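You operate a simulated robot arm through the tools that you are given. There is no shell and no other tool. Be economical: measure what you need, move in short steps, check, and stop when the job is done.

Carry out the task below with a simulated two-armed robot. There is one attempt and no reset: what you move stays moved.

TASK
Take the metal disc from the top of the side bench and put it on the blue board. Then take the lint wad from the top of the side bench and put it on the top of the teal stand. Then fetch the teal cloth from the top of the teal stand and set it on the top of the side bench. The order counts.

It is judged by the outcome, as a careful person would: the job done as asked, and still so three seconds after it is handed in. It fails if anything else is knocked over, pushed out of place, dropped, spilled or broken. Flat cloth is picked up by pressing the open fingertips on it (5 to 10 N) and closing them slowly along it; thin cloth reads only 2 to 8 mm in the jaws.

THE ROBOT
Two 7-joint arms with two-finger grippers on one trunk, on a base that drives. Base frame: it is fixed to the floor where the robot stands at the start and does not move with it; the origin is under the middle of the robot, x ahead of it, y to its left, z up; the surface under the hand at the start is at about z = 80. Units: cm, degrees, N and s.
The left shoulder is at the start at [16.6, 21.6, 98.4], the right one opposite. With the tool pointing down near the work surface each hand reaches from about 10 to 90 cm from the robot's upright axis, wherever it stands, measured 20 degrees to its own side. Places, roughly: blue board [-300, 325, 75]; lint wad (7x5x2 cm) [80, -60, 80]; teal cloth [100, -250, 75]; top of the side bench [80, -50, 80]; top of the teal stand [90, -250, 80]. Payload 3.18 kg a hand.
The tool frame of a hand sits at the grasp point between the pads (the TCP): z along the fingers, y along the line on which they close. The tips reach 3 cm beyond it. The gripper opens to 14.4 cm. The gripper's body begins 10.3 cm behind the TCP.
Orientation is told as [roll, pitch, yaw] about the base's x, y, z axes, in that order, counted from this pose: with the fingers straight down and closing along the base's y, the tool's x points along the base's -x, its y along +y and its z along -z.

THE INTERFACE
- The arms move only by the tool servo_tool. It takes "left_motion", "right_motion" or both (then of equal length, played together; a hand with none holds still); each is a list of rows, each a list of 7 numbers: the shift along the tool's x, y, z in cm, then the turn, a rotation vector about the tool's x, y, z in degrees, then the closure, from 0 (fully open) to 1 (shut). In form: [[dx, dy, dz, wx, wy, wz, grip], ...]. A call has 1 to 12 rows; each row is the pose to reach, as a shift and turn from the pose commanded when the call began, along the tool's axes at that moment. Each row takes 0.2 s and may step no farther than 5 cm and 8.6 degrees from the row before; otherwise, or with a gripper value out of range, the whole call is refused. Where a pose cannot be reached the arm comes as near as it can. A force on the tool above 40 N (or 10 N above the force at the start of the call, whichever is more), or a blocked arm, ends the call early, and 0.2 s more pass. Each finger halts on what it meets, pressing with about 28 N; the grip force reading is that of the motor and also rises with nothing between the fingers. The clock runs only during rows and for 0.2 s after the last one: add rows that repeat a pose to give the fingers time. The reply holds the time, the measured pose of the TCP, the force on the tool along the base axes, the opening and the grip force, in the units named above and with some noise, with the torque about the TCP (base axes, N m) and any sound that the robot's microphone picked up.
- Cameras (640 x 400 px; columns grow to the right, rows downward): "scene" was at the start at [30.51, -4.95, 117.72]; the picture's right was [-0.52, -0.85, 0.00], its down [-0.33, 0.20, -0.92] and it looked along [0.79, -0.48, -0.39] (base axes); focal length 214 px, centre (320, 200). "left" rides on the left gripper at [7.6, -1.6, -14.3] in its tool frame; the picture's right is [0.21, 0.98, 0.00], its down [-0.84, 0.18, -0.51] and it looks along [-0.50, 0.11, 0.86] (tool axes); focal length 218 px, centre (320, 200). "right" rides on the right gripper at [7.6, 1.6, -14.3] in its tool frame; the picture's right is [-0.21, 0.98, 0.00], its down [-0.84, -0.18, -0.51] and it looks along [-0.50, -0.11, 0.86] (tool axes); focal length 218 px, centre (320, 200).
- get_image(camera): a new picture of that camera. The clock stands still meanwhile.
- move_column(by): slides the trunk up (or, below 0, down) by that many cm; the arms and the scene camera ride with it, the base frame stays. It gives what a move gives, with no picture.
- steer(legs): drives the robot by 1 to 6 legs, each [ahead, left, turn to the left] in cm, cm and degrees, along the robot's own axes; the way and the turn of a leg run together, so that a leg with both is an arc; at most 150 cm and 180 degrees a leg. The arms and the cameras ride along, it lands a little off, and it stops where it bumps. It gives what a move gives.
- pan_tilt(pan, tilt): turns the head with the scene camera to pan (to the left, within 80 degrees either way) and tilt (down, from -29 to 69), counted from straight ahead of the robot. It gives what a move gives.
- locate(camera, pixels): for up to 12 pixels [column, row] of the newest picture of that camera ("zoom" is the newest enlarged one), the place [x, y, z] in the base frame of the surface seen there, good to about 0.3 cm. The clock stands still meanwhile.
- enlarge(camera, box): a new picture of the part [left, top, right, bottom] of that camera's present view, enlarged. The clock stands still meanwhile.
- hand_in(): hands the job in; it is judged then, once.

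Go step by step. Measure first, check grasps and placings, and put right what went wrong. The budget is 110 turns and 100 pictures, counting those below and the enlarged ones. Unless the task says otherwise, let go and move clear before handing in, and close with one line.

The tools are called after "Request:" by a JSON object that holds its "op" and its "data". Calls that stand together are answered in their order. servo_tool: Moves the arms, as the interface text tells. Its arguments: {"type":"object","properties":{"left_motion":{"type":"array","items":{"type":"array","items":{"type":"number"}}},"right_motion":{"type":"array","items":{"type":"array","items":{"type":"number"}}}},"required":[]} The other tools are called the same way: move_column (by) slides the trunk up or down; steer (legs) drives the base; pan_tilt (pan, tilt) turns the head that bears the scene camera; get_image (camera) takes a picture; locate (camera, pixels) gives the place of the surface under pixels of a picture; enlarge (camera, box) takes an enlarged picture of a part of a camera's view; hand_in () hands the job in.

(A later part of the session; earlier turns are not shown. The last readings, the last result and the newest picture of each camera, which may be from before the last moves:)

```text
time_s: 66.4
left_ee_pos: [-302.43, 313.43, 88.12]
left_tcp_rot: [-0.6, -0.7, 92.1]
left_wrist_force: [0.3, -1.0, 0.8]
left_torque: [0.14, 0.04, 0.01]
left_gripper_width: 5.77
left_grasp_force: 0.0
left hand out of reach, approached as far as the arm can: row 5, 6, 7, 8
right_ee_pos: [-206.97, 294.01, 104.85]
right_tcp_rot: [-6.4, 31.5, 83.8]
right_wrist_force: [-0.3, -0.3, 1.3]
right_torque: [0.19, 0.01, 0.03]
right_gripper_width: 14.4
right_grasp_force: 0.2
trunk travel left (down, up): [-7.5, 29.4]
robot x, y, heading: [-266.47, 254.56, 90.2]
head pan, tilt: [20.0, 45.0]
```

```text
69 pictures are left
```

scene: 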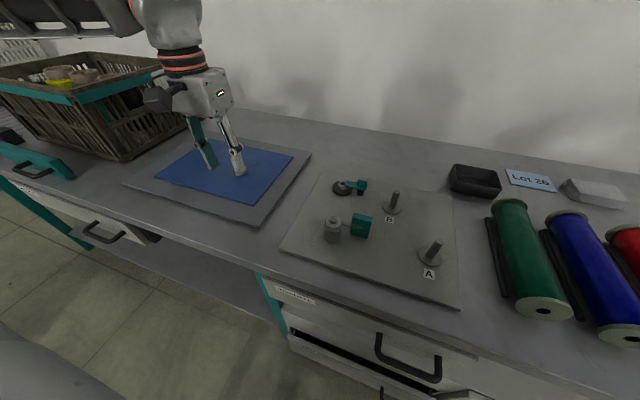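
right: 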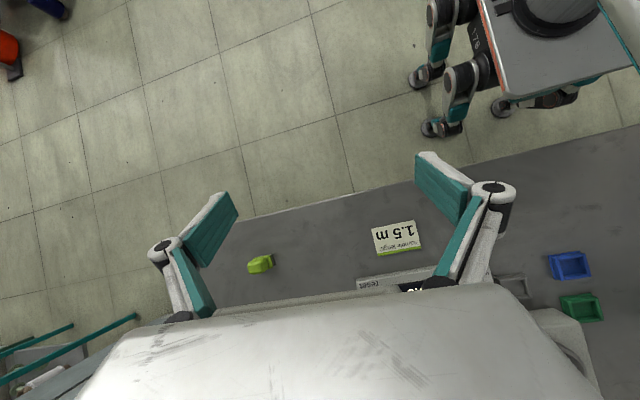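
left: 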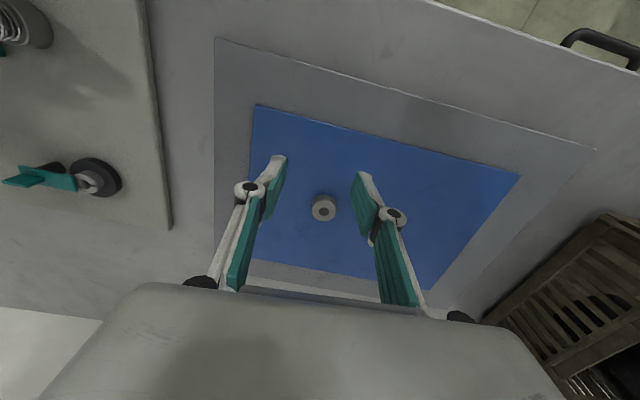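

The disc sits on the blue board (px 323,207 in the left view). The arm is near its limit, so I'll raise the trunk and then drive straight back.

Request:
{"op": "move_column", "data": {"by": 15}}

Request:
{"op": "enlarge", "data": {"camera": "scene", "box": [120, 100, 360, 250]}}

Request:
{"op": "steer", "data": {"legs": [[-25, 0, 0]]}}

Request:
{"op": "get_image", "data": {"camera": "scene"}}

```text
time_s: 68.1
left_ee_pos: [-302.69, 312.77, 106.67]
left_tcp_rot: [-0.6, -4.6, 92.2]
left_wrist_force: [0.5, 0.0, -0.3]
left_torque: [-0.01, 0.01, 0.01]
left_gripper_width: 5.75
left_grasp_force: 0.1
right_ee_pos: [-206.83, 294.36, 119.43]
right_tcp_rot: [-6.2, 32.0, 83.8]
right_wrist_force: [-0.2, 0.3, -0.2]
right_torque: [-0.06, 0.02, -0.01]
right_gripper_width: 14.44
right_grasp_force: 0.1
trunk travel left (down, up): [-22.5, 14.4]
robot x, y, heading: [-266.85, 254.7, 90.2]
head pan, tilt: [20.0, 45.0]
```

```text
2.67 times, centred on (240, 175) of scene
```

zoom: 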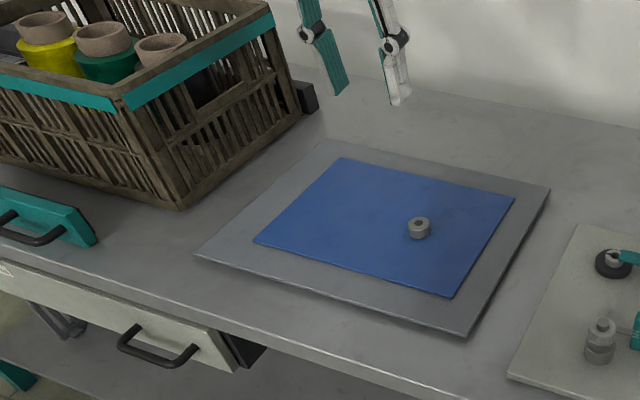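

```text
time_s: 69.9
left_ee_pos: [-302.29, 288.05, 106.85]
left_tcp_rot: [-0.6, -4.9, 92.0]
left_wrist_force: [0.1, 0.7, 1.1]
left_torque: [0.01, 0.02, 0.0]
left_gripper_width: 5.76
left_grasp_force: 0.1
right_ee_pos: [-206.63, 269.04, 119.69]
right_tcp_rot: [-6.2, 31.7, 83.6]
right_wrist_force: [0.5, -0.6, 0.5]
right_torque: [0.03, -0.03, -0.01]
right_gripper_width: 14.42
right_grasp_force: 0.0
trunk travel left (down, up): [-22.5, 14.4]
robot x, y, heading: [-266.53, 229.31, 90.5]
head pan, tilt: [20.0, 45.0]
```

```text
67 pictures are left
```

scene: 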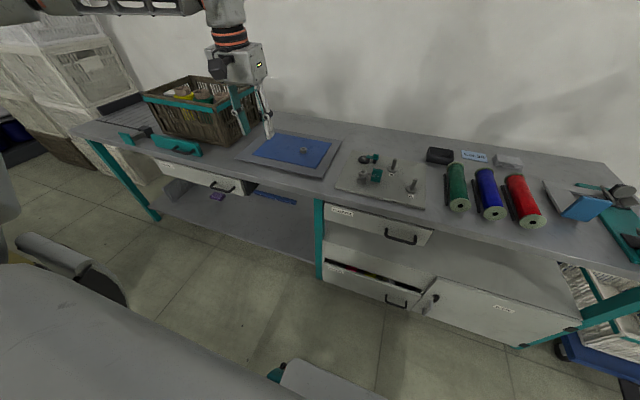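

The disc is safely on the board. I'll pull the left arm in, then retrace the route back to the side bench.

Request:
{"op": "servo_tool", "data": {"left_motion": [[4, 0, 0, 0, 0, 0, 0.6], [8, 0, 0, 0, 0, 0, 0.6], [12, 0, 0, 0, 0, 0, 0.6], [16, 0, 0, 0, 0, 0, 0.6]]}}

Request:
{"op": "steer", "data": {"legs": [[0, -132, 0], [0, 0, 18], [-115, 0, 0], [-115, 0, 0], [0, 0, -108]]}}

Request:
{"op": "pan_tilt", "data": {"pan": -25, "tilt": 35}}

Request:
{"op": "get_image", "data": {"camera": "scene"}}

```text
time_s: 70.9
left_ee_pos: [-302.15, 271.97, 105.51]
left_tcp_rot: [-0.6, -4.8, 92.1]
left_wrist_force: [-0.5, -0.2, 0.8]
left_torque: [0.02, 0.0, -0.02]
left_gripper_width: 5.76
left_grasp_force: 0.1
right_ee_pos: [-206.59, 269.04, 119.64]
right_tcp_rot: [-6.3, 31.6, 83.7]
right_wrist_force: [-0.1, 0.3, 0.3]
right_torque: [0.04, 0.0, -0.05]
right_gripper_width: 14.39
right_grasp_force: 0.1
trunk travel left (down, up): [-22.5, 14.4]
robot x, y, heading: [-266.66, 229.43, 89.9]
head pan, tilt: [20.0, 45.0]
```

```text
time_s: 99.3
left_ee_pos: [-7.36, 58.82, 105.65]
left_tcp_rot: [-0.6, -4.8, 7.2]
left_wrist_force: [-0.2, 0.9, 0.1]
left_torque: [0.02, -0.02, -0.01]
left_gripper_width: 5.77
left_grasp_force: 0.1
right_ee_pos: [-1.63, -36.62, 119.54]
right_tcp_rot: [-6.3, 31.7, -1.3]
right_wrist_force: [0.2, -0.6, -0.3]
right_torque: [0.01, 0.04, 0.01]
right_gripper_width: 14.41
right_grasp_force: 0.0
trunk travel left (down, up): [-22.5, 14.4]
robot x, y, heading: [-46.5, 19.58, 5.2]
head pan, tilt: [20.0, 45.0]
```

```text
time_s: 100.5
left_ee_pos: [-7.44, 58.9, 105.59]
left_tcp_rot: [-0.7, -4.8, 7.0]
left_wrist_force: [0.0, -0.2, 0.3]
left_torque: [-0.01, 0.04, 0.05]
left_gripper_width: 5.79
left_grasp_force: 0.1
right_ee_pos: [-1.77, -36.68, 119.56]
right_tcp_rot: [-6.2, 31.9, -1.4]
right_wrist_force: [-0.2, -0.2, 0.5]
right_torque: [-0.01, 0.02, 0.0]
right_gripper_width: 14.39
right_grasp_force: 0.0
trunk travel left (down, up): [-22.5, 14.4]
robot x, y, heading: [-46.07, 19.6, 5.2]
head pan, tilt: [-25.0, 35.0]
```

```text
66 pictures are left
```

scene: 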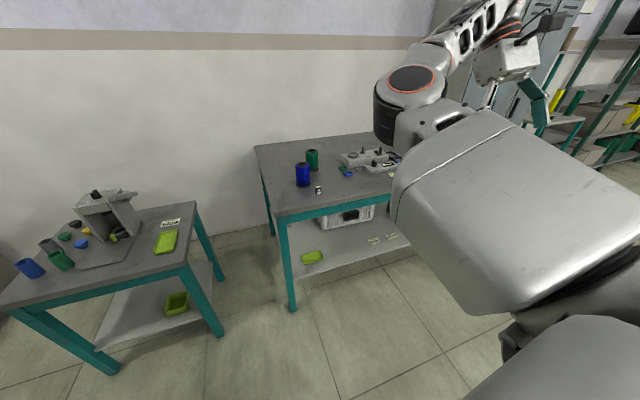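

I'm back near the bench. I'll square up and shift right toward the lint wad at y≈-40.

Request:
{"op": "steer", "data": {"legs": [[0, 0, -5], [26, -58, 0]]}}

Request:
{"op": "pan_tilt", "data": {"pan": 0, "tilt": 45}}

Request:
{"op": "get_image", "data": {"camera": "scene"}}

Request:
{"op": "get_image", "data": {"camera": "right"}}

```text
time_s: 106.6
left_ee_pos: [23.14, -4.85, 105.52]
left_tcp_rot: [-0.5, -4.8, 1.3]
left_wrist_force: [-0.4, 0.2, -0.5]
left_torque: [0.02, 0.05, 0.0]
left_gripper_width: 5.77
left_grasp_force: 0.0
right_ee_pos: [18.97, -100.41, 119.49]
right_tcp_rot: [-6.2, 31.8, -7.1]
right_wrist_force: [0.3, -0.1, -0.1]
right_torque: [0.03, 0.01, 0.0]
right_gripper_width: 14.4
right_grasp_force: 0.2
trunk travel left (down, up): [-22.5, 14.4]
robot x, y, heading: [-19.8, -39.73, -0.6]
head pan, tilt: [-25.0, 35.0]
```

```text
time_s: 107.5
left_ee_pos: [23.09, -4.85, 105.59]
left_tcp_rot: [-0.7, -4.9, 1.2]
left_wrist_force: [0.5, 0.3, 0.2]
left_torque: [0.03, 0.02, 0.05]
left_gripper_width: 5.76
left_grasp_force: 0.1
right_ee_pos: [19.0, -100.41, 119.62]
right_tcp_rot: [-6.3, 31.8, -7.2]
right_wrist_force: [-0.8, -0.1, -0.5]
right_torque: [0.01, 0.01, 0.01]
right_gripper_width: 14.43
right_grasp_force: 0.0
trunk travel left (down, up): [-22.5, 14.4]
robot x, y, heading: [-19.38, -39.54, -0.3]
head pan, tilt: [0.0, 45.0]
```

```text
65 pictures are left
```

scene: 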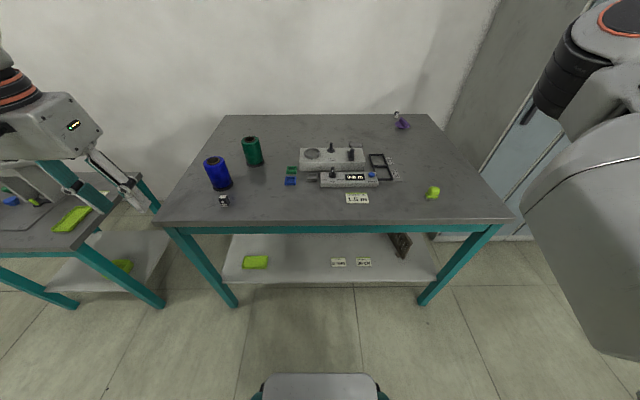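

```text
64 pictures are left
```

right: 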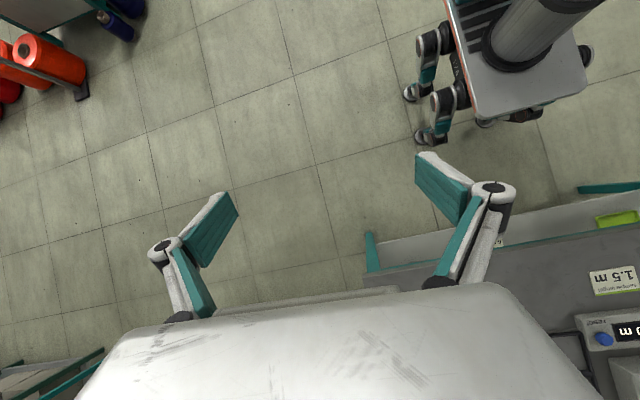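

I'll zoom in on the middle of the bench to find the lint wad.

Request:
{"op": "enlarge", "data": {"camera": "scene", "box": [270, 110, 430, 210]}}

```text
4.00 times, centred on (350, 160) of scene
```

zoom: 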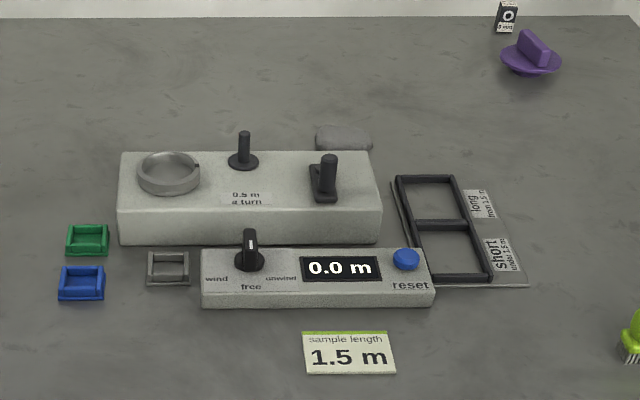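

Request:
{"op": "locate", "data": {"camera": "zoom", "pixels": [[343, 130], [320, 135], [370, 138], [343, 145], [330, 157], [240, 160], [390, 185], [345, 127], [375, 155], [450, 180]]}}

```text
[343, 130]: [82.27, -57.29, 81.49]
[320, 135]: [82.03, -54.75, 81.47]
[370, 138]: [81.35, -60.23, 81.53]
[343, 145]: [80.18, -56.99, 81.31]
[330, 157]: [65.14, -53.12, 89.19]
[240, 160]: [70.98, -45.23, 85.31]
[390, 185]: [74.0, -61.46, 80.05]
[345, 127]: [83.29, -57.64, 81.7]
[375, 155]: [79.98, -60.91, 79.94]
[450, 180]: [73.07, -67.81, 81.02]
```

The lint wad is at about [81.5, -57.4], with its top at 81.7, behind the winder. Before driving nearer I'll check the gap between my base front (px 320,378) and the bench.

Request:
{"op": "locate", "data": {"camera": "scene", "pixels": [[320, 378], [270, 390], [320, 365], [235, 300], [330, 278], [330, 225], [425, 300], [320, 232], [380, 395]]}}

```text
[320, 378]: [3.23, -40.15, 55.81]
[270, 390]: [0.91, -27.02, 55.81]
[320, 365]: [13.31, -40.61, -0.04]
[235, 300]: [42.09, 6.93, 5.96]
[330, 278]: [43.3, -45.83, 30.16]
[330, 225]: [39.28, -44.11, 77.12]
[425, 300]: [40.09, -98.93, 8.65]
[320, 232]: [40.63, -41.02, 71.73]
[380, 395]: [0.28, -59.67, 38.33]
```

The base front reaches about 23 cm ahead of my axis and the bench front is at x≈39. I'll go to x≈4, y≈-32, keep the left hand clear of the spools, and lower the trunk again.

Request:
{"op": "steer", "data": {"legs": [[23, 8, 0]]}}

Request:
{"op": "servo_tool", "data": {"left_motion": [[0, 3, -3, 0, 0, 0, 0.6], [0, 7, -5, 0, 0, 0, 0.6], [0, 11, -8, 0, 0, 0, 0.6], [0, 13, -12, 0, 0, 0, 0.6], [0, 13, -12, 0, 0, 0, 0.6]]}}

Request:
{"op": "move_column", "data": {"by": -15}}

Request:
{"op": "get_image", "data": {"camera": "scene"}}

```text
time_s: 109.3
left_ee_pos: [46.68, 2.85, 105.57]
left_tcp_rot: [-0.7, -4.7, 1.3]
left_wrist_force: [0.6, -0.2, 0.0]
left_torque: [0.0, 0.0, -0.02]
left_gripper_width: 5.76
left_grasp_force: 0.0
right_ee_pos: [42.43, -92.58, 119.61]
right_tcp_rot: [-6.3, 31.7, -7.2]
right_wrist_force: [0.9, 0.0, 0.2]
right_torque: [-0.01, 0.04, -0.02]
right_gripper_width: 14.4
right_grasp_force: 0.1
trunk travel left (down, up): [-22.5, 14.4]
robot x, y, heading: [3.95, -32.25, -0.6]
head pan, tilt: [0.0, 45.0]
```

```text
time_s: 110.5
left_ee_pos: [46.02, 7.74, 109.38]
left_tcp_rot: [-0.8, -4.8, 1.4]
left_wrist_force: [-0.4, -0.6, 0.3]
left_torque: [-0.03, 0.02, 0.0]
left_gripper_width: 5.74
left_grasp_force: 0.1
left hand out of reach, approached as far as the arm can: row 2, 3, 4, 5
right_ee_pos: [42.33, -92.61, 119.6]
right_tcp_rot: [-6.1, 31.8, -7.2]
right_wrist_force: [-0.1, -0.9, 0.4]
right_torque: [0.02, -0.01, -0.04]
right_gripper_width: 14.42
right_grasp_force: 0.0
trunk travel left (down, up): [-22.5, 14.4]
robot x, y, heading: [3.58, -32.1, -0.7]
head pan, tilt: [0.0, 45.0]
```

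```text
time_s: 111.9
left_ee_pos: [49.13, 7.61, 83.21]
left_tcp_rot: [0.1, 18.1, 1.8]
left_wrist_force: [4.0, -0.9, 7.6]
left_torque: [-0.16, -0.18, 0.07]
left_gripper_width: 5.98
left_grasp_force: 1.6
right_ee_pos: [42.78, -92.73, 105.57]
right_tcp_rot: [-6.8, 33.5, -7.8]
right_wrist_force: [-0.6, 0.1, 0.8]
right_torque: [0.01, -0.08, 0.02]
right_gripper_width: 14.4
right_grasp_force: 0.1
trunk travel left (down, up): [-9.2, 27.8]
robot x, y, heading: [3.75, -31.6, -0.8]
head pan, tilt: [0.0, 45.0]
stopped: the force on the tool passed its limit at 138 N (the readings are from after the stop); the commanded pose is now the measured one
```

```text
62 pictures are left
```

scene: 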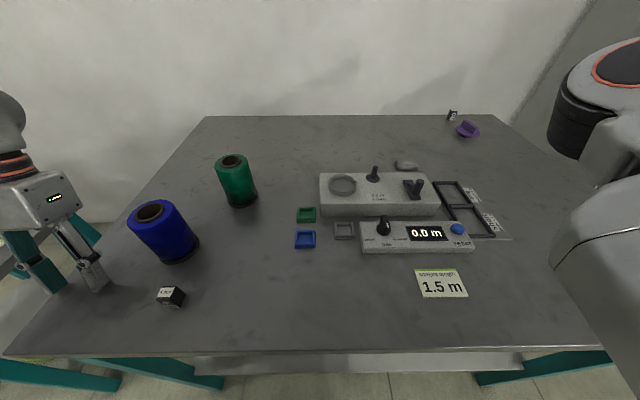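

The left hand came down while the trunk dropped and touched the bare bench top at about (49, 8). I'll lift it right away, then check that nothing shifted.

Request:
{"op": "servo_tool", "data": {"left_motion": [[0, 0, -2, 0, 0, 0, 0.6], [0, 0, -5, 0, 0, 0, 0.6], [0, 0, -8, 0, 0, 0, 0.6], [0, 0, -11, 0, 0, 0, 0.6], [0, 0, -11, 0, 0, 0, 0.6]]}}

Request:
{"op": "get_image", "data": {"camera": "scene"}}

Request:
{"op": "locate", "data": {"camera": "scene", "pixels": [[170, 293], [152, 212], [234, 160], [30, 352], [405, 165], [305, 212]]}}

```text
time_s: 113.1
left_ee_pos: [51.11, 3.17, 91.34]
left_tcp_rot: [0.3, 18.3, 2.0]
left_wrist_force: [-0.1, -0.4, 0.2]
left_torque: [0.01, 0.01, 0.01]
left_gripper_width: 5.77
left_grasp_force: 0.0
left hand out of reach, approached as far as the arm can: row 1, 2, 3, 4, 5
right_ee_pos: [43.03, -92.75, 105.49]
right_tcp_rot: [-6.9, 33.6, -7.7]
right_wrist_force: [0.1, -0.4, 0.7]
right_torque: [0.0, 0.0, 0.0]
right_gripper_width: 14.4
right_grasp_force: 0.1
trunk travel left (down, up): [-9.2, 27.8]
robot x, y, heading: [3.8, -31.9, -0.6]
head pan, tilt: [0.0, 45.0]
```

```text
61 pictures are left
```

scene: 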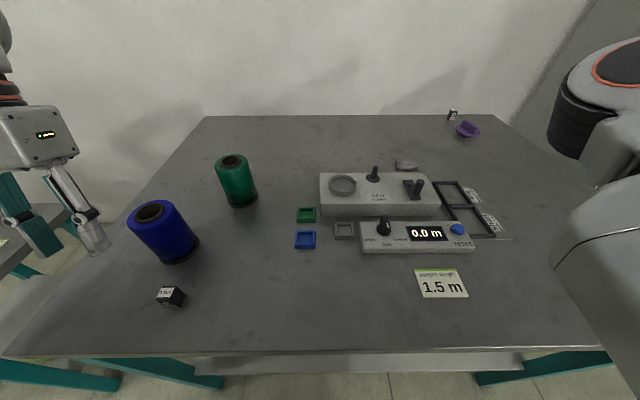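

```text
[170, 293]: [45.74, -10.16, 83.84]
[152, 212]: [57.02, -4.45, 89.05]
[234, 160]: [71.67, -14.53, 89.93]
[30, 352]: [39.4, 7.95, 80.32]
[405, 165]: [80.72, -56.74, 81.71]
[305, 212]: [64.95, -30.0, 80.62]
```

Nothing on the bench moved. The left arm is in an awkward pose near the blue spool, so I'll level it and draw it back and to the left.

Request:
{"op": "servo_tool", "data": {"left_motion": [[2, 2, -1, 0, 0, 0, 0.6], [4, 4, -1, 0, -4, 0, 0.6], [6, 7, -1, 0, -8, 0, 0.6], [7, 9, -1, 0, -13, 0, 0.6], [7, 11, -1, 0, -17, 0, 0.6], [7, 11, -1, 0, -17, 0, 0.6]]}}

Request:
{"op": "get_image", "data": {"camera": "left"}}

```text
time_s: 114.5
left_ee_pos: [44.93, 6.98, 91.62]
left_tcp_rot: [0.2, 1.3, 2.1]
left_wrist_force: [-0.2, 0.2, 0.3]
left_torque: [0.0, -0.01, 0.0]
left_gripper_width: 5.78
left_grasp_force: 0.1
left hand out of reach, approached as far as the arm can: row 1, 2, 3, 4, 5, 6
right_ee_pos: [42.96, -92.68, 105.67]
right_tcp_rot: [-6.9, 33.5, -7.7]
right_wrist_force: [0.8, -0.4, 0.6]
right_torque: [0.02, 0.0, 0.01]
right_gripper_width: 14.43
right_grasp_force: 0.1
trunk travel left (down, up): [-9.2, 27.8]
robot x, y, heading: [3.93, -31.78, -0.5]
head pan, tilt: [0.0, 45.0]
```

```text
60 pictures are left
```

left: 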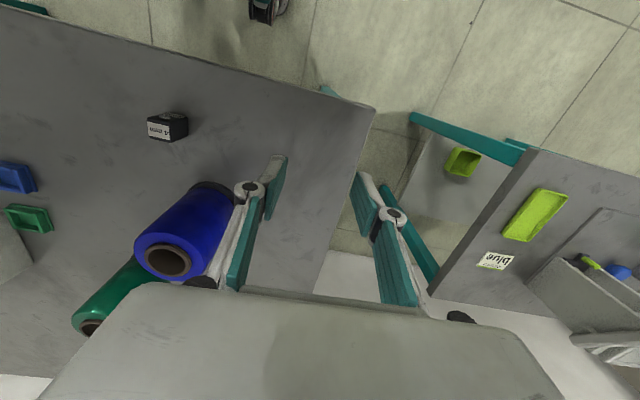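

The left hand is parked clear. Next I'll bring the right hand level while moving it forward and left, toward the lint and above everything.

Request:
{"op": "servo_tool", "data": {"right_motion": [[-2.1, 3.2, -1.8, -0.9, -6.8, -1.1, 0], [-4.3, 6.4, -3.6, -1.8, -13.5, -2.2, 0], [-6.4, 9.5, -5.4, -2.7, -20.3, -3.3, 0.1], [-8.6, 12.7, -7.3, -3.6, -27.1, -4.4, 0.2], [-10.7, 15.9, -9.1, -4.4, -33.8, -5.45, 0.2], [-10.7, 15.9, -9.1, -4.4, -33.8, -5.45, 0.2]]}}

Request:
{"op": "get_image", "data": {"camera": "right"}}

```text
time_s: 115.2
left_ee_pos: [44.98, 6.95, 91.8]
left_tcp_rot: [0.2, 1.3, 2.0]
left_wrist_force: [0.7, 0.2, 0.4]
left_torque: [-0.01, 0.01, 0.01]
left_gripper_width: 5.74
left_grasp_force: 0.2
right_ee_pos: [44.9, -91.49, 100.31]
right_tcp_rot: [-4.4, 28.7, -15.4]
right_wrist_force: [-0.1, -0.1, -0.1]
right_torque: [0.0, -0.01, 0.01]
right_gripper_width: 12.94
right_grasp_force: 0.1
trunk travel left (down, up): [-9.2, 27.8]
robot x, y, heading: [3.96, -31.98, -0.5]
head pan, tilt: [0.0, 45.0]
stopped in row 3 (right hand): the arm was blocked; the commanded pose is now the measured one
```

```text
59 pictures are left
```

right: 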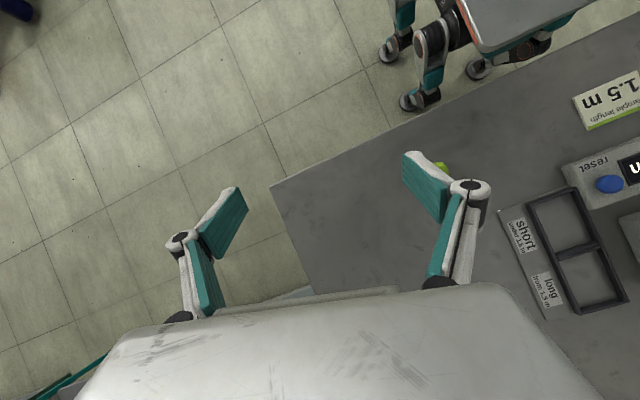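

The right arm is blocked by something with no force on the tool. I'll look toward it.

Request:
{"op": "pan_tilt", "data": {"pan": -55, "tilt": 35}}

Request:
{"op": "get_image", "data": {"camera": "scene"}}

```text
time_s: 116.5
left_ee_pos: [44.96, 6.84, 91.7]
left_tcp_rot: [0.3, 1.3, 1.9]
left_wrist_force: [0.2, -0.1, -0.5]
left_torque: [0.0, -0.01, -0.02]
left_gripper_width: 5.78
left_grasp_force: 0.0
right_ee_pos: [44.82, -91.47, 100.25]
right_tcp_rot: [-4.4, 28.7, -15.3]
right_wrist_force: [-0.5, 0.2, -0.4]
right_torque: [-0.02, -0.01, 0.01]
right_gripper_width: 13.0
right_grasp_force: 0.0
trunk travel left (down, up): [-9.2, 27.8]
robot x, y, heading: [3.54, -31.59, -0.6]
head pan, tilt: [-55.0, 35.0]
```

```text
58 pictures are left
```

scene: 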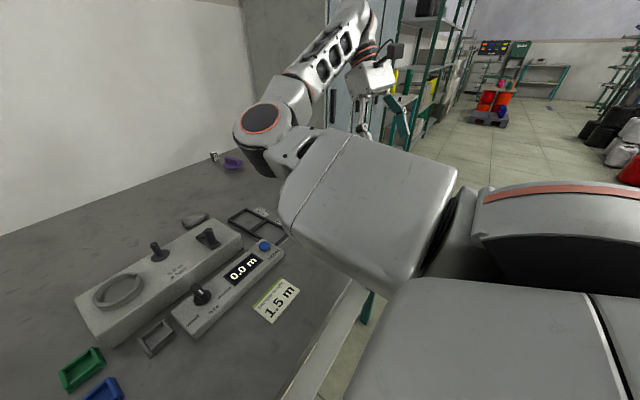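

Request:
{"op": "locate", "data": {"camera": "scene", "pixels": [[260, 120], [258, 165], [335, 160], [340, 45], [365, 25], [370, 75], [300, 85], [400, 230], [233, 160], [345, 110]]}}

```text
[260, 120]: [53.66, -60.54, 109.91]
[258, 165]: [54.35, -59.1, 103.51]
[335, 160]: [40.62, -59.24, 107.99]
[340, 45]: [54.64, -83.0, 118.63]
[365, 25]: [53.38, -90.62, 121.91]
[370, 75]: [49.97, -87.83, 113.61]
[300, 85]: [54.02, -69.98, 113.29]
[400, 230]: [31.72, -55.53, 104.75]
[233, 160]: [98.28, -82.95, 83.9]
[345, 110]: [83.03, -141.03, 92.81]
```

The elbow sits at [54, -60, 107] and the arm is folded outward, so it is probably a joint limit. I'll try plain forward motion first, without turning.

Request:
{"op": "servo_tool", "data": {"right_motion": [[-3.4, 0.9, -1.9, 0, 0, 0, 0.2], [-6.8, 1.8, -3.9, 0, 0, 0, 0.2], [-10.1, 2.7, -5.8, 0, 0, 0, 0.2], [-13.5, 3.7, -7.7, 0, 0, 0, 0.2]]}}

Request:
{"op": "get_image", "data": {"camera": "scene"}}

```text
time_s: 117.1
left_ee_pos: [44.97, 6.82, 91.66]
left_tcp_rot: [0.1, 1.4, 1.9]
left_wrist_force: [-0.4, 0.1, 0.6]
left_torque: [0.0, -0.02, 0.01]
left_gripper_width: 5.77
left_grasp_force: 0.1
right_ee_pos: [51.45, -91.76, 94.01]
right_tcp_rot: [-10.7, 40.0, -19.1]
right_wrist_force: [-0.4, 1.1, -0.3]
right_torque: [-0.01, -0.09, -0.01]
right_gripper_width: 11.53
right_grasp_force: 0.1
trunk travel left (down, up): [-9.2, 27.8]
robot x, y, heading: [3.66, -32.05, -0.5]
head pan, tilt: [-55.0, 35.0]
stopped in row 3 (right hand): the arm was blocked; the commanded pose is now the measured one
```

```text
57 pictures are left
```

scene: 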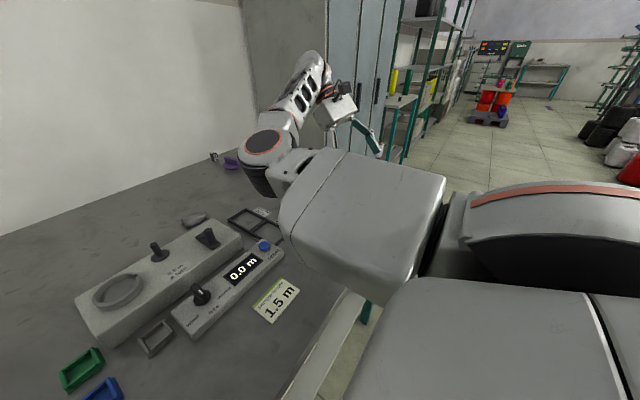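

The right arm is stuck in an inward-elbow posture that can't reach forward, while the left arm works well in front. I'll use the left hand for the lint, so I'll draw the right arm back up first.

Request:
{"op": "servo_tool", "data": {"right_motion": [[3.6, -0.9, -0.2, 0, -3, 0, 0.2], [7.2, -1.9, -0.5, 0, -6, 0, 0.2], [10.9, -2.8, -0.8, 0, -9, 0, 0.2], [10.9, -2.8, -0.8, 0, -9, 0, 0.2]]}}

Request:
{"op": "get_image", "data": {"camera": "scene"}}

```text
time_s: 118.1
left_ee_pos: [44.97, 6.78, 91.59]
left_tcp_rot: [0.2, 1.5, 1.9]
left_wrist_force: [0.5, -0.2, 0.0]
left_torque: [0.04, -0.01, -0.02]
left_gripper_width: 5.76
left_grasp_force: 0.0
right_ee_pos: [43.61, -91.75, 102.02]
right_tcp_rot: [-9.5, 31.2, -16.8]
right_wrist_force: [0.4, 0.3, 0.0]
right_torque: [0.0, 0.0, 0.01]
right_gripper_width: 11.52
right_grasp_force: 0.0
trunk travel left (down, up): [-9.2, 27.8]
robot x, y, heading: [3.54, -31.92, -0.4]
head pan, tilt: [-55.0, 35.0]
```

```text
56 pictures are left
```

scene: 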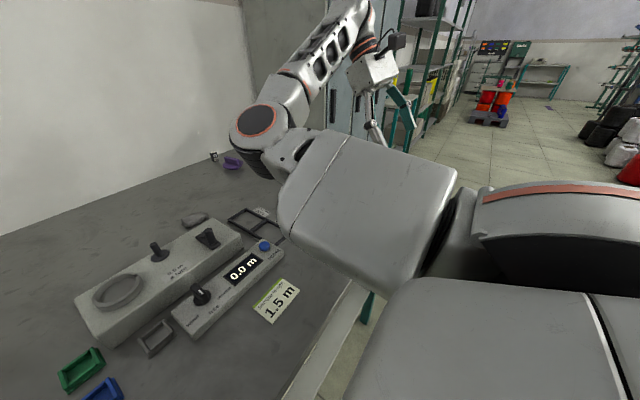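

Now I'll back off 22 cm and slide right 45 cm so that the lint ends up ahead-left for the left hand, then look.

Request:
{"op": "steer", "data": {"legs": [[-22, 0, 0], [0, -46, 0]]}}

Request:
{"op": "servo_tool", "data": {"left_motion": [[0, 2, -3, 0, 0, 0, 0.3], [0, 4, -6, 0, 0, 0, 0.3], [0, 6, -9, 0, 0, 0, 0.3], [0, 6, -12, 0, 0, 0, 0.3]]}}

Request:
{"op": "pan_tilt", "data": {"pan": 10, "tilt": 45}}

Request:
{"op": "get_image", "data": {"camera": "scene"}}

```text
time_s: 123.8
left_ee_pos: [23.13, -37.33, 91.66]
left_tcp_rot: [0.2, 1.4, 1.3]
left_wrist_force: [0.1, 0.4, -0.3]
left_torque: [-0.03, 0.02, -0.04]
left_gripper_width: 5.75
left_grasp_force: 0.1
right_ee_pos: [20.64, -135.86, 102.1]
right_tcp_rot: [-9.4, 31.1, -17.5]
right_wrist_force: [0.1, 0.0, 0.4]
right_torque: [0.01, 0.03, 0.02]
right_gripper_width: 11.53
right_grasp_force: 0.0
trunk travel left (down, up): [-9.2, 27.8]
robot x, y, heading: [-18.49, -75.63, -1.3]
head pan, tilt: [-55.0, 35.0]
```

```text
time_s: 124.8
left_ee_pos: [23.37, -39.83, 98.51]
left_tcp_rot: [0.2, 1.2, 1.5]
left_wrist_force: [-0.2, -0.7, -0.3]
left_torque: [0.0, -0.01, -0.01]
left_gripper_width: 10.07
left_grasp_force: 0.1
left hand out of reach, approached as far as the arm can: row 1, 2, 3, 4
right_ee_pos: [20.65, -135.83, 102.18]
right_tcp_rot: [-9.5, 30.9, -17.6]
right_wrist_force: [-0.4, 0.2, -0.5]
right_torque: [-0.01, 0.01, 0.0]
right_gripper_width: 11.51
right_grasp_force: 0.1
trunk travel left (down, up): [-9.2, 27.8]
robot x, y, heading: [-18.51, -75.81, -1.4]
head pan, tilt: [-55.0, 35.0]
```

```text
time_s: 126.1
left_ee_pos: [23.45, -39.9, 98.46]
left_tcp_rot: [0.3, 1.3, 1.3]
left_wrist_force: [-0.4, 0.3, -0.9]
left_torque: [-0.01, 0.01, 0.0]
left_gripper_width: 10.1
left_grasp_force: 0.2
right_ee_pos: [20.65, -135.82, 102.19]
right_tcp_rot: [-9.4, 31.0, -17.6]
right_wrist_force: [-0.1, -0.2, 0.1]
right_torque: [0.0, 0.01, 0.02]
right_gripper_width: 11.52
right_grasp_force: 0.1
trunk travel left (down, up): [-9.2, 27.8]
robot x, y, heading: [-18.72, -75.53, -1.4]
head pan, tilt: [10.0, 45.0]
```

```text
55 pictures are left
```

scene: 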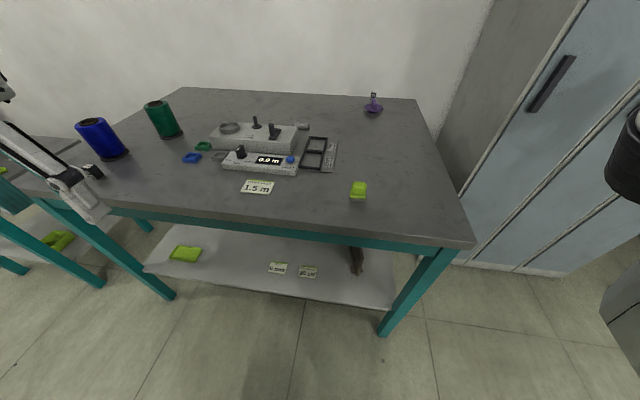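

I'll check locker clearance for the right arm, and extend the left hand over the bench at z≈98, in front of me.

Request:
{"op": "locate", "data": {"camera": "scene", "pixels": [[460, 255], [440, 130], [560, 150], [620, 180], [302, 126], [270, 128], [470, 240]]}}

Request:
{"op": "servo_tool", "data": {"left_motion": [[-4, -3, 0, 0, 0, 0, 0.3], [-8, -6, 0, 0, 0, 0, 0.3], [-12, -9, 0, 0, 0, 0, 0.3], [-16, -12, 0, 0, 0, 0, 0.3], [-20, -15, 0, 0, 0, 0, 0.3], [-24, -18, 0, 0, 0, 0, 0.3], [-24, -18, 0, 0, 0, 0, 0.3]]}}

Request:
{"op": "get_image", "data": {"camera": "left"}}

```text
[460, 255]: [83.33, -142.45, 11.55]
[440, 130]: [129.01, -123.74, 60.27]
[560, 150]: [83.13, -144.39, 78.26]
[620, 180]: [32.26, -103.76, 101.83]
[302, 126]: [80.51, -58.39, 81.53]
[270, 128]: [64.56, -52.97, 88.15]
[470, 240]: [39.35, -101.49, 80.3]
```

```text
time_s: 127.7
left_ee_pos: [47.43, -57.59, 97.64]
left_tcp_rot: [0.2, 1.3, 1.4]
left_wrist_force: [0.1, 0.0, -0.5]
left_torque: [-0.01, -0.05, 0.01]
left_gripper_width: 10.05
left_grasp_force: 0.1
right_ee_pos: [20.67, -135.75, 102.19]
right_tcp_rot: [-9.4, 31.0, -17.5]
right_wrist_force: [0.5, -0.3, 0.1]
right_torque: [0.0, 0.01, 0.01]
right_gripper_width: 11.53
right_grasp_force: 0.0
trunk travel left (down, up): [-9.2, 27.8]
robot x, y, heading: [-18.59, -75.53, -1.4]
head pan, tilt: [10.0, 45.0]
```

```text
54 pictures are left
```

left: 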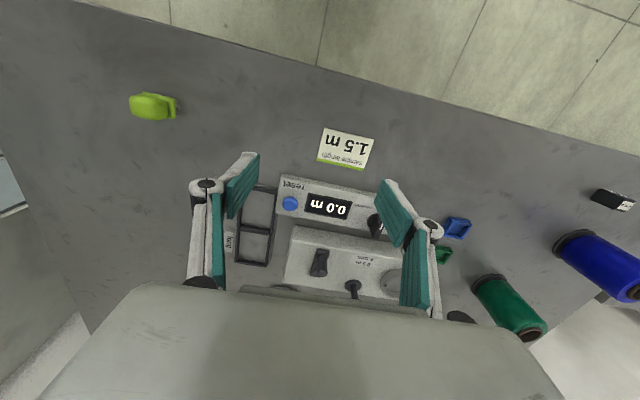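

The hand moved well. I'll drive forward 22 cm; the hand passes above the winder handle (90) with its tips at 94.6.

Request:
{"op": "steer", "data": {"legs": [[22, 0, 0]]}}

Request:
{"op": "servo_tool", "data": {"left_motion": [[-4, 0, 0, 0, 0, 0, 0.3], [-8, 0, 0, 0, 0, 0, 0.3], [-12, 0, 0, 0, 0, 0, 0.3], [-12, 0, 0, 0, 0, 0, 0.3]]}}

Request:
{"op": "get_image", "data": {"camera": "left"}}

Request:
{"op": "get_image", "data": {"camera": "scene"}}

```text
time_s: 129.4
left_ee_pos: [69.41, -57.68, 97.7]
left_tcp_rot: [0.1, 1.4, 1.8]
left_wrist_force: [0.2, 0.1, 0.4]
left_torque: [0.01, 0.02, -0.02]
left_gripper_width: 10.08
left_grasp_force: 0.1
right_ee_pos: [42.92, -136.06, 102.12]
right_tcp_rot: [-9.4, 31.1, -17.1]
right_wrist_force: [-0.3, 0.0, 0.1]
right_torque: [-0.01, 0.02, 0.02]
right_gripper_width: 11.53
right_grasp_force: 0.0
trunk travel left (down, up): [-9.2, 27.8]
robot x, y, heading: [3.5, -76.6, -0.9]
head pan, tilt: [10.0, 45.0]
```

```text
time_s: 130.4
left_ee_pos: [75.47, -57.51, 95.06]
left_tcp_rot: [0.1, 1.5, 1.7]
left_wrist_force: [0.0, 0.4, 1.2]
left_torque: [-0.01, 0.01, 0.03]
left_gripper_width: 10.07
left_grasp_force: 0.0
left hand out of reach, approached as far as the arm can: row 2, 3, 4
right_ee_pos: [42.99, -135.99, 101.98]
right_tcp_rot: [-9.5, 31.2, -17.1]
right_wrist_force: [-1.1, 0.2, 0.3]
right_torque: [-0.01, -0.01, -0.01]
right_gripper_width: 11.51
right_grasp_force: 0.0
trunk travel left (down, up): [-9.2, 27.8]
robot x, y, heading: [3.42, -76.25, -1.1]
head pan, tilt: [10.0, 45.0]
```

```text
53 pictures are left
```

left: 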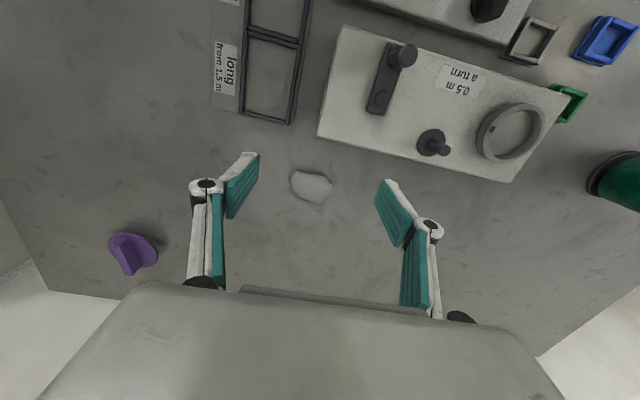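

```text
52 pictures are left
```

scene: 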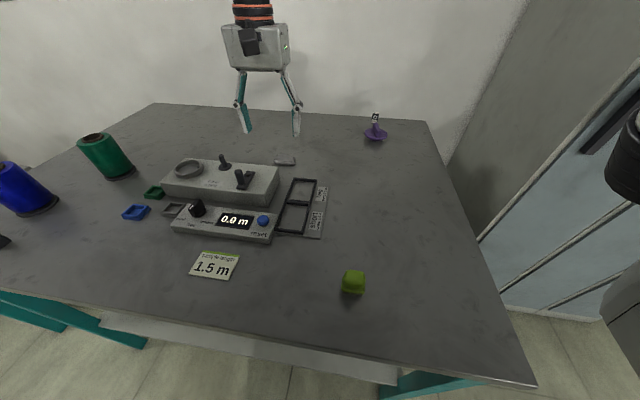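

The reach ends at x≈75.5 at this height. I'll measure the lint in the left view.

Request:
{"op": "locate", "data": {"camera": "left", "pixels": [[311, 187], [292, 180], [330, 185], [311, 172], [318, 203], [295, 195]]}}

Request:
{"op": "locate", "data": {"camera": "scene", "pixels": [[285, 161], [200, 330], [380, 375], [390, 355]]}}

```text
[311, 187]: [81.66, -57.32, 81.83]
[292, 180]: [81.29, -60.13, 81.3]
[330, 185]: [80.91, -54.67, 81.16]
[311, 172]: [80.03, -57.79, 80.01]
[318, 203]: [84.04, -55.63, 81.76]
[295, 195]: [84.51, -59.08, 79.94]
```

```text
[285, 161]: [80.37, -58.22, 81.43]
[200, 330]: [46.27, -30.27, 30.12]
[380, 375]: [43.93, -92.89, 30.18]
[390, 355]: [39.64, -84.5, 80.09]
```

The lint centre is [82, -57.2] and the bench gap allows about 5 cm more. I'll advance 5 cm, then set the hand over the lint and begin to lower.

Request:
{"op": "steer", "data": {"legs": [[5, 0, 0]]}}

Request:
{"op": "servo_tool", "data": {"left_motion": [[4.2, 0, 1, 0, 0, 0, 0.3], [4.2, 0, 4, 0, 0, 0, 0.3], [4.2, 0, 6, 0, 0, 0, 0.3], [4.2, 0, 6, 0, 0, 0, 0.3]]}}

Request:
{"op": "get_image", "data": {"camera": "left"}}

```text
time_s: 131.3
left_ee_pos: [80.62, -57.68, 95.22]
left_tcp_rot: [0.2, 1.3, 1.8]
left_wrist_force: [0.0, 0.2, -0.6]
left_torque: [-0.01, 0.01, -0.03]
left_gripper_width: 10.09
left_grasp_force: 0.1
right_ee_pos: [47.98, -136.22, 102.12]
right_tcp_rot: [-9.4, 31.0, -17.2]
right_wrist_force: [0.5, 0.4, -0.6]
right_torque: [0.03, 0.06, 0.0]
right_gripper_width: 11.52
right_grasp_force: 0.3
trunk travel left (down, up): [-9.2, 27.8]
robot x, y, heading: [8.69, -76.36, -0.9]
head pan, tilt: [10.0, 45.0]
```

```text
time_s: 132.3
left_ee_pos: [76.18, -57.83, 89.37]
left_tcp_rot: [0.1, 1.4, 1.6]
left_wrist_force: [-0.3, 0.3, -0.7]
left_torque: [-0.01, 0.01, -0.01]
left_gripper_width: 10.08
left_grasp_force: 0.1
right_ee_pos: [47.86, -136.11, 102.16]
right_tcp_rot: [-9.5, 31.0, -17.2]
right_wrist_force: [0.3, 0.6, 0.6]
right_torque: [-0.01, -0.01, 0.01]
right_gripper_width: 11.53
right_grasp_force: 0.2
trunk travel left (down, up): [-9.2, 27.8]
robot x, y, heading: [8.52, -76.45, -1.0]
head pan, tilt: [10.0, 45.0]
```

```text
51 pictures are left
```

left: 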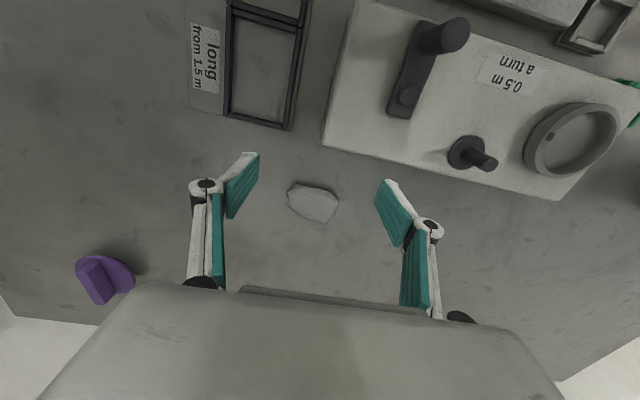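

The hand is at x=76.2, so I need 5.8 cm forward and then down to z≈83.2.

Request:
{"op": "servo_tool", "data": {"left_motion": [[-3, 0.4, 0, 0, 0, 0, 0.3], [-5.8, 0.4, 0.5, 0, 0, 0, 0.3], [-5.8, 0.4, 3, 0, 0, 0, 0.3], [-5.8, 0.4, 4.5, 0, 0, 0, 0.3], [-5.8, 0.4, 4.5, 0, 0, 0, 0.3]]}}

Request:
{"op": "get_image", "data": {"camera": "left"}}

```text
time_s: 133.5
left_ee_pos: [81.73, -57.01, 84.85]
left_tcp_rot: [0.2, 1.2, 1.7]
left_wrist_force: [-0.1, -0.1, -0.3]
left_torque: [0.03, -0.01, 0.01]
left_gripper_width: 10.08
left_grasp_force: 0.1
right_ee_pos: [47.93, -136.19, 102.05]
right_tcp_rot: [-9.4, 30.9, -17.2]
right_wrist_force: [-0.3, 0.6, -0.3]
right_torque: [0.01, 0.02, -0.01]
right_gripper_width: 11.54
right_grasp_force: 0.0
trunk travel left (down, up): [-9.2, 27.8]
robot x, y, heading: [8.33, -76.51, -0.8]
head pan, tilt: [10.0, 45.0]
```

```text
50 pictures are left
```

left: 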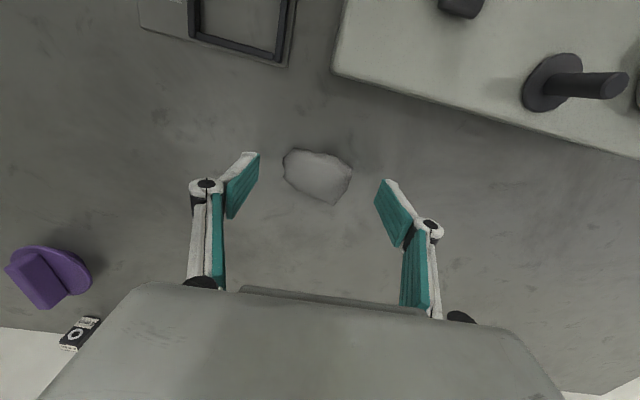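

The lint is centred between the fingers. I'll lower 1.6 cm and close gently, then check the grip.

Request:
{"op": "servo_tool", "data": {"left_motion": [[0, 0, 0.8, 0, 0, 0, 0.3], [0, 0, 1.5, 0, 0, 0, 0.3], [0, 0, 1.6, 0, 0, 0, 0.4], [0, 0, 1.6, 0, 0, 0, 0.5], [0, 0, 1.6, 0, 0, 0, 0.57], [0, 0, 1.6, 0, 0, 0, 0.64], [0, 0, 1.6, 0, 0, 0, 0.7], [0, 0, 1.6, 0, 0, 0, 0.75], [0, 0, 1.6, 0, 0, 0, 0.75]]}}

Request:
{"op": "get_image", "data": {"camera": "left"}}

```text
time_s: 135.5
left_ee_pos: [81.82, -57.18, 82.99]
left_tcp_rot: [0.2, 1.3, 1.6]
left_wrist_force: [0.3, 0.9, 1.9]
left_torque: [0.07, 0.0, 0.04]
left_gripper_width: 6.3
left_grasp_force: 27.7
right_ee_pos: [47.85, -136.03, 102.15]
right_tcp_rot: [-9.5, 31.0, -17.2]
right_wrist_force: [-0.3, -0.1, -0.4]
right_torque: [-0.01, 0.01, -0.02]
right_gripper_width: 11.53
right_grasp_force: 0.0
trunk travel left (down, up): [-9.2, 27.8]
robot x, y, heading: [8.22, -76.53, -0.9]
head pan, tilt: [10.0, 45.0]
```

```text
49 pictures are left
```

left: 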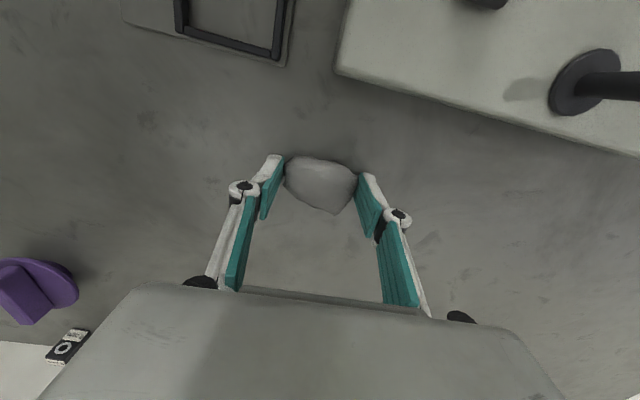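

The lint is gripped (6.3 cm, 28 N). I'll lift it 3 cm, raise the trunk 12 cm, and check.

Request:
{"op": "servo_tool", "data": {"left_motion": [[0, 0, -1, 0, 0, 0, 0.75], [0, 0, -3, 0, 0, 0, 0.75], [0, 0, -3, 0, 0, 0, 0.75]]}}

Request:
{"op": "move_column", "data": {"by": 14}}

Request:
{"op": "get_image", "data": {"camera": "left"}}

```text
time_s: 136.3
left_ee_pos: [81.83, -57.27, 86.0]
left_tcp_rot: [0.2, 1.4, 1.7]
left_wrist_force: [0.1, -0.4, -0.4]
left_torque: [-0.02, 0.0, -0.01]
left_gripper_width: 6.32
left_grasp_force: 27.8
right_ee_pos: [47.94, -136.23, 102.05]
right_tcp_rot: [-9.6, 31.1, -17.2]
right_wrist_force: [-0.3, 0.1, -0.7]
right_torque: [0.01, 0.04, -0.01]
right_gripper_width: 11.53
right_grasp_force: 0.0
trunk travel left (down, up): [-9.2, 27.8]
robot x, y, heading: [8.58, -76.36, -0.8]
head pan, tilt: [10.0, 45.0]
```

```text
time_s: 138.0
left_ee_pos: [78.64, -57.1, 116.12]
left_tcp_rot: [-0.5, -13.1, 1.8]
left_wrist_force: [0.4, -0.1, 1.0]
left_torque: [-0.02, 0.04, 0.02]
left_gripper_width: 6.31
left_grasp_force: 28.3
right_ee_pos: [48.04, -136.22, 116.18]
right_tcp_rot: [-9.5, 31.1, -17.3]
right_wrist_force: [0.9, 1.2, -0.3]
right_torque: [0.03, 0.04, 0.03]
right_gripper_width: 11.5
right_grasp_force: 0.0
trunk travel left (down, up): [-23.2, 13.8]
robot x, y, heading: [8.7, -76.36, -1.0]
head pan, tilt: [10.0, 45.0]
```

```text
48 pictures are left
```

left: 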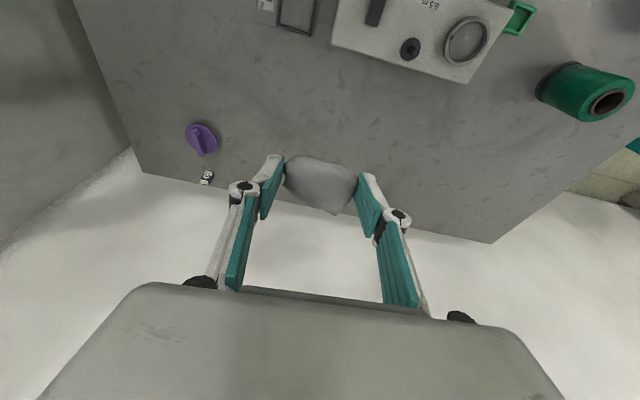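

The lint is held. I'll back away from the bench and look toward the teal stand at [90, -250].

Request:
{"op": "steer", "data": {"legs": [[-45, 0, 0]]}}

Request:
{"op": "servo_tool", "data": {"left_motion": [[4, 0, 0, 0, 3, 0, 0.75], [8, 0, 0, 0, 7, 0, 0.75], [12, 0, 0, 0, 10, 0, 0.75], [16, 0, 0, 0, 13, 0, 0.75]]}}

Request:
{"op": "pan_tilt", "data": {"pan": -75, "tilt": 25}}

Request:
{"op": "get_image", "data": {"camera": "scene"}}

```text
time_s: 140.8
left_ee_pos: [31.82, -55.61, 116.34]
left_tcp_rot: [-0.6, -13.4, 2.4]
left_wrist_force: [-0.6, -1.1, -1.0]
left_torque: [-0.01, -0.01, 0.02]
left_gripper_width: 6.31
left_grasp_force: 28.1
right_ee_pos: [2.37, -135.09, 116.1]
right_tcp_rot: [-9.5, 31.0, -16.6]
right_wrist_force: [-0.1, -0.7, 0.0]
right_torque: [0.01, -0.02, 0.01]
right_gripper_width: 11.52
right_grasp_force: 0.1
trunk travel left (down, up): [-23.2, 13.8]
robot x, y, heading: [-37.6, -75.73, -0.3]
head pan, tilt: [10.0, 45.0]
```

```text
time_s: 141.8
left_ee_pos: [16.27, -56.2, 112.76]
left_tcp_rot: [-0.5, -0.2, 2.2]
left_wrist_force: [-0.8, -0.7, -0.1]
left_torque: [-0.03, 0.0, -0.04]
left_gripper_width: 6.28
left_grasp_force: 28.1
right_ee_pos: [2.23, -135.2, 116.18]
right_tcp_rot: [-9.6, 31.0, -16.5]
right_wrist_force: [0.2, -0.1, -0.1]
right_torque: [-0.03, -0.05, -0.01]
right_gripper_width: 11.53
right_grasp_force: 0.0
trunk travel left (down, up): [-23.2, 13.8]
robot x, y, heading: [-37.76, -75.86, -0.2]
head pan, tilt: [10.0, 45.0]
```

```text
time_s: 143.4
left_ee_pos: [16.32, -56.33, 112.71]
left_tcp_rot: [-0.5, -0.3, 2.3]
left_wrist_force: [0.0, -0.3, 0.4]
left_torque: [-0.01, -0.03, -0.04]
left_gripper_width: 6.36
left_grasp_force: 28.7
right_ee_pos: [2.29, -135.13, 116.01]
right_tcp_rot: [-9.5, 31.0, -16.7]
right_wrist_force: [-0.9, 0.0, -0.8]
right_torque: [0.04, 0.01, 0.01]
right_gripper_width: 11.51
right_grasp_force: 0.0
trunk travel left (down, up): [-23.2, 13.8]
robot x, y, heading: [-37.75, -75.71, -0.4]
head pan, tilt: [-75.0, 25.0]
```

```text
47 pictures are left
```

scene: 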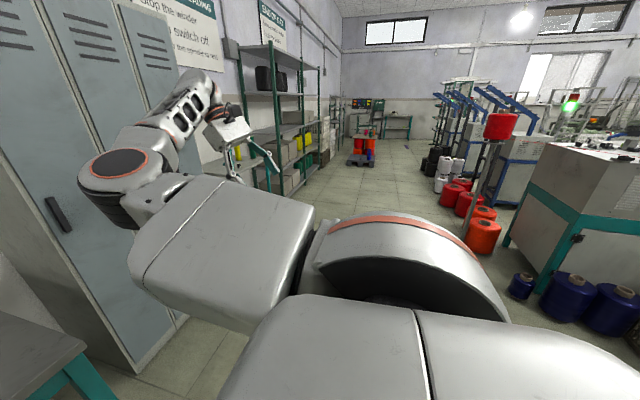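

Request:
{"op": "locate", "data": {"camera": "scene", "pixels": [[265, 185], [300, 155], [330, 140], [520, 285], [480, 235], [360, 160], [250, 80], [175, 325]]}}

Request:
{"op": "steer", "data": {"legs": [[0, 0, -60]]}}

Request:
{"op": "pan_tilt", "data": {"pan": 10, "tilt": 30}}

Request:
{"op": "get_image", "data": {"camera": "scene"}}

```text
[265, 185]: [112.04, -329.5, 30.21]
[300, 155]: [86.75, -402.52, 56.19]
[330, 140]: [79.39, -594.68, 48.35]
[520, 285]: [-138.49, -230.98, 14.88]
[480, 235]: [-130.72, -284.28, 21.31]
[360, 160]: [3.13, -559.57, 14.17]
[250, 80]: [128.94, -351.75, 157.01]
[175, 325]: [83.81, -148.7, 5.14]
```

```text
time_s: 146.4
left_ee_pos: [7.05, -111.75, 112.79]
left_tcp_rot: [-0.4, -0.4, -56.1]
left_wrist_force: [-0.7, 0.0, -0.1]
left_torque: [-0.05, -0.04, -0.03]
left_gripper_width: 6.35
left_grasp_force: 28.6
right_ee_pos: [-67.55, -140.87, 116.09]
right_tcp_rot: [-9.4, 31.0, -75.0]
right_wrist_force: [-0.1, -1.2, 0.1]
right_torque: [0.02, 0.0, 0.03]
right_gripper_width: 11.54
right_grasp_force: 0.1
trunk travel left (down, up): [-23.2, 13.8]
robot x, y, heading: [-37.7, -75.81, -59.0]
head pan, tilt: [-75.0, 25.0]
```

```text
time_s: 147.9
left_ee_pos: [7.07, -111.79, 112.77]
left_tcp_rot: [-0.4, -0.4, -56.1]
left_wrist_force: [0.3, 0.5, 0.0]
left_torque: [-0.03, 0.01, 0.01]
left_gripper_width: 6.3
left_grasp_force: 27.7
right_ee_pos: [-67.43, -140.95, 116.15]
right_tcp_rot: [-9.5, 31.0, -75.0]
right_wrist_force: [-1.1, -0.4, -0.1]
right_torque: [-0.02, 0.01, -0.03]
right_gripper_width: 11.53
right_grasp_force: 0.0
trunk travel left (down, up): [-23.2, 13.8]
robot x, y, heading: [-37.46, -75.84, -58.6]
head pan, tilt: [10.0, 30.0]
```

```text
46 pictures are left
```

scene: 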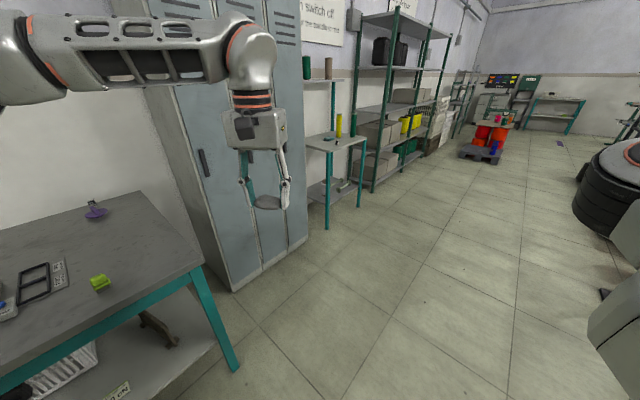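

The teal stand is at px (335,140), next to the lockers. I'll zoom in on it.

Request:
{"op": "enlarge", "data": {"camera": "scene", "box": [285, 50, 413, 235]}}

Request:
{"op": "locate", "data": {"camera": "scene", "pixels": [[330, 140], [328, 150], [345, 138], [360, 137], [315, 145], [340, 125], [327, 225], [318, 80], [330, 185], [285, 250], [372, 190]]}}

```text
2.16 times, centred on (349, 142) of scene
```

zoom: 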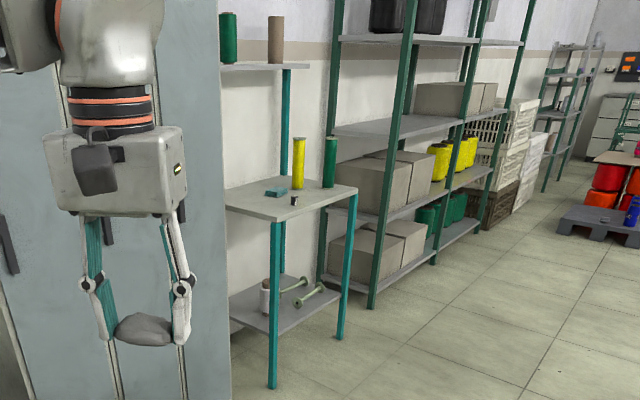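

```text
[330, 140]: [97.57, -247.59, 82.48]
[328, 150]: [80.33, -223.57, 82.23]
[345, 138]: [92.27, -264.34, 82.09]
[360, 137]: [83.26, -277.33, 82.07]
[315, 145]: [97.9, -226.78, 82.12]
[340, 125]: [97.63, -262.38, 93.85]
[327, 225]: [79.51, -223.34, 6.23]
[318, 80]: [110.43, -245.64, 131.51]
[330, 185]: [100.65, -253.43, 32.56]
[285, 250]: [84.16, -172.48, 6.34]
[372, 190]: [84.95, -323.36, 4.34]
```

Request:
{"op": "locate", "data": {"camera": "zoom", "pixels": [[277, 192], [268, 192], [288, 193], [294, 201], [299, 188], [329, 187], [250, 190], [320, 205], [345, 190], [270, 214]]}}

```text
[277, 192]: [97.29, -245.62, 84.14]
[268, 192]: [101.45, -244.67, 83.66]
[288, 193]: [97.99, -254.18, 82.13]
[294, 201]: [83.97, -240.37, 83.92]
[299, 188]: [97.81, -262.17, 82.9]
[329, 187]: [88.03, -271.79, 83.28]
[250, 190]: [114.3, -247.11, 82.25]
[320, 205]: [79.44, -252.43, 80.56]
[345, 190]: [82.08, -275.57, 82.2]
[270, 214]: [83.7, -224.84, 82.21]
```

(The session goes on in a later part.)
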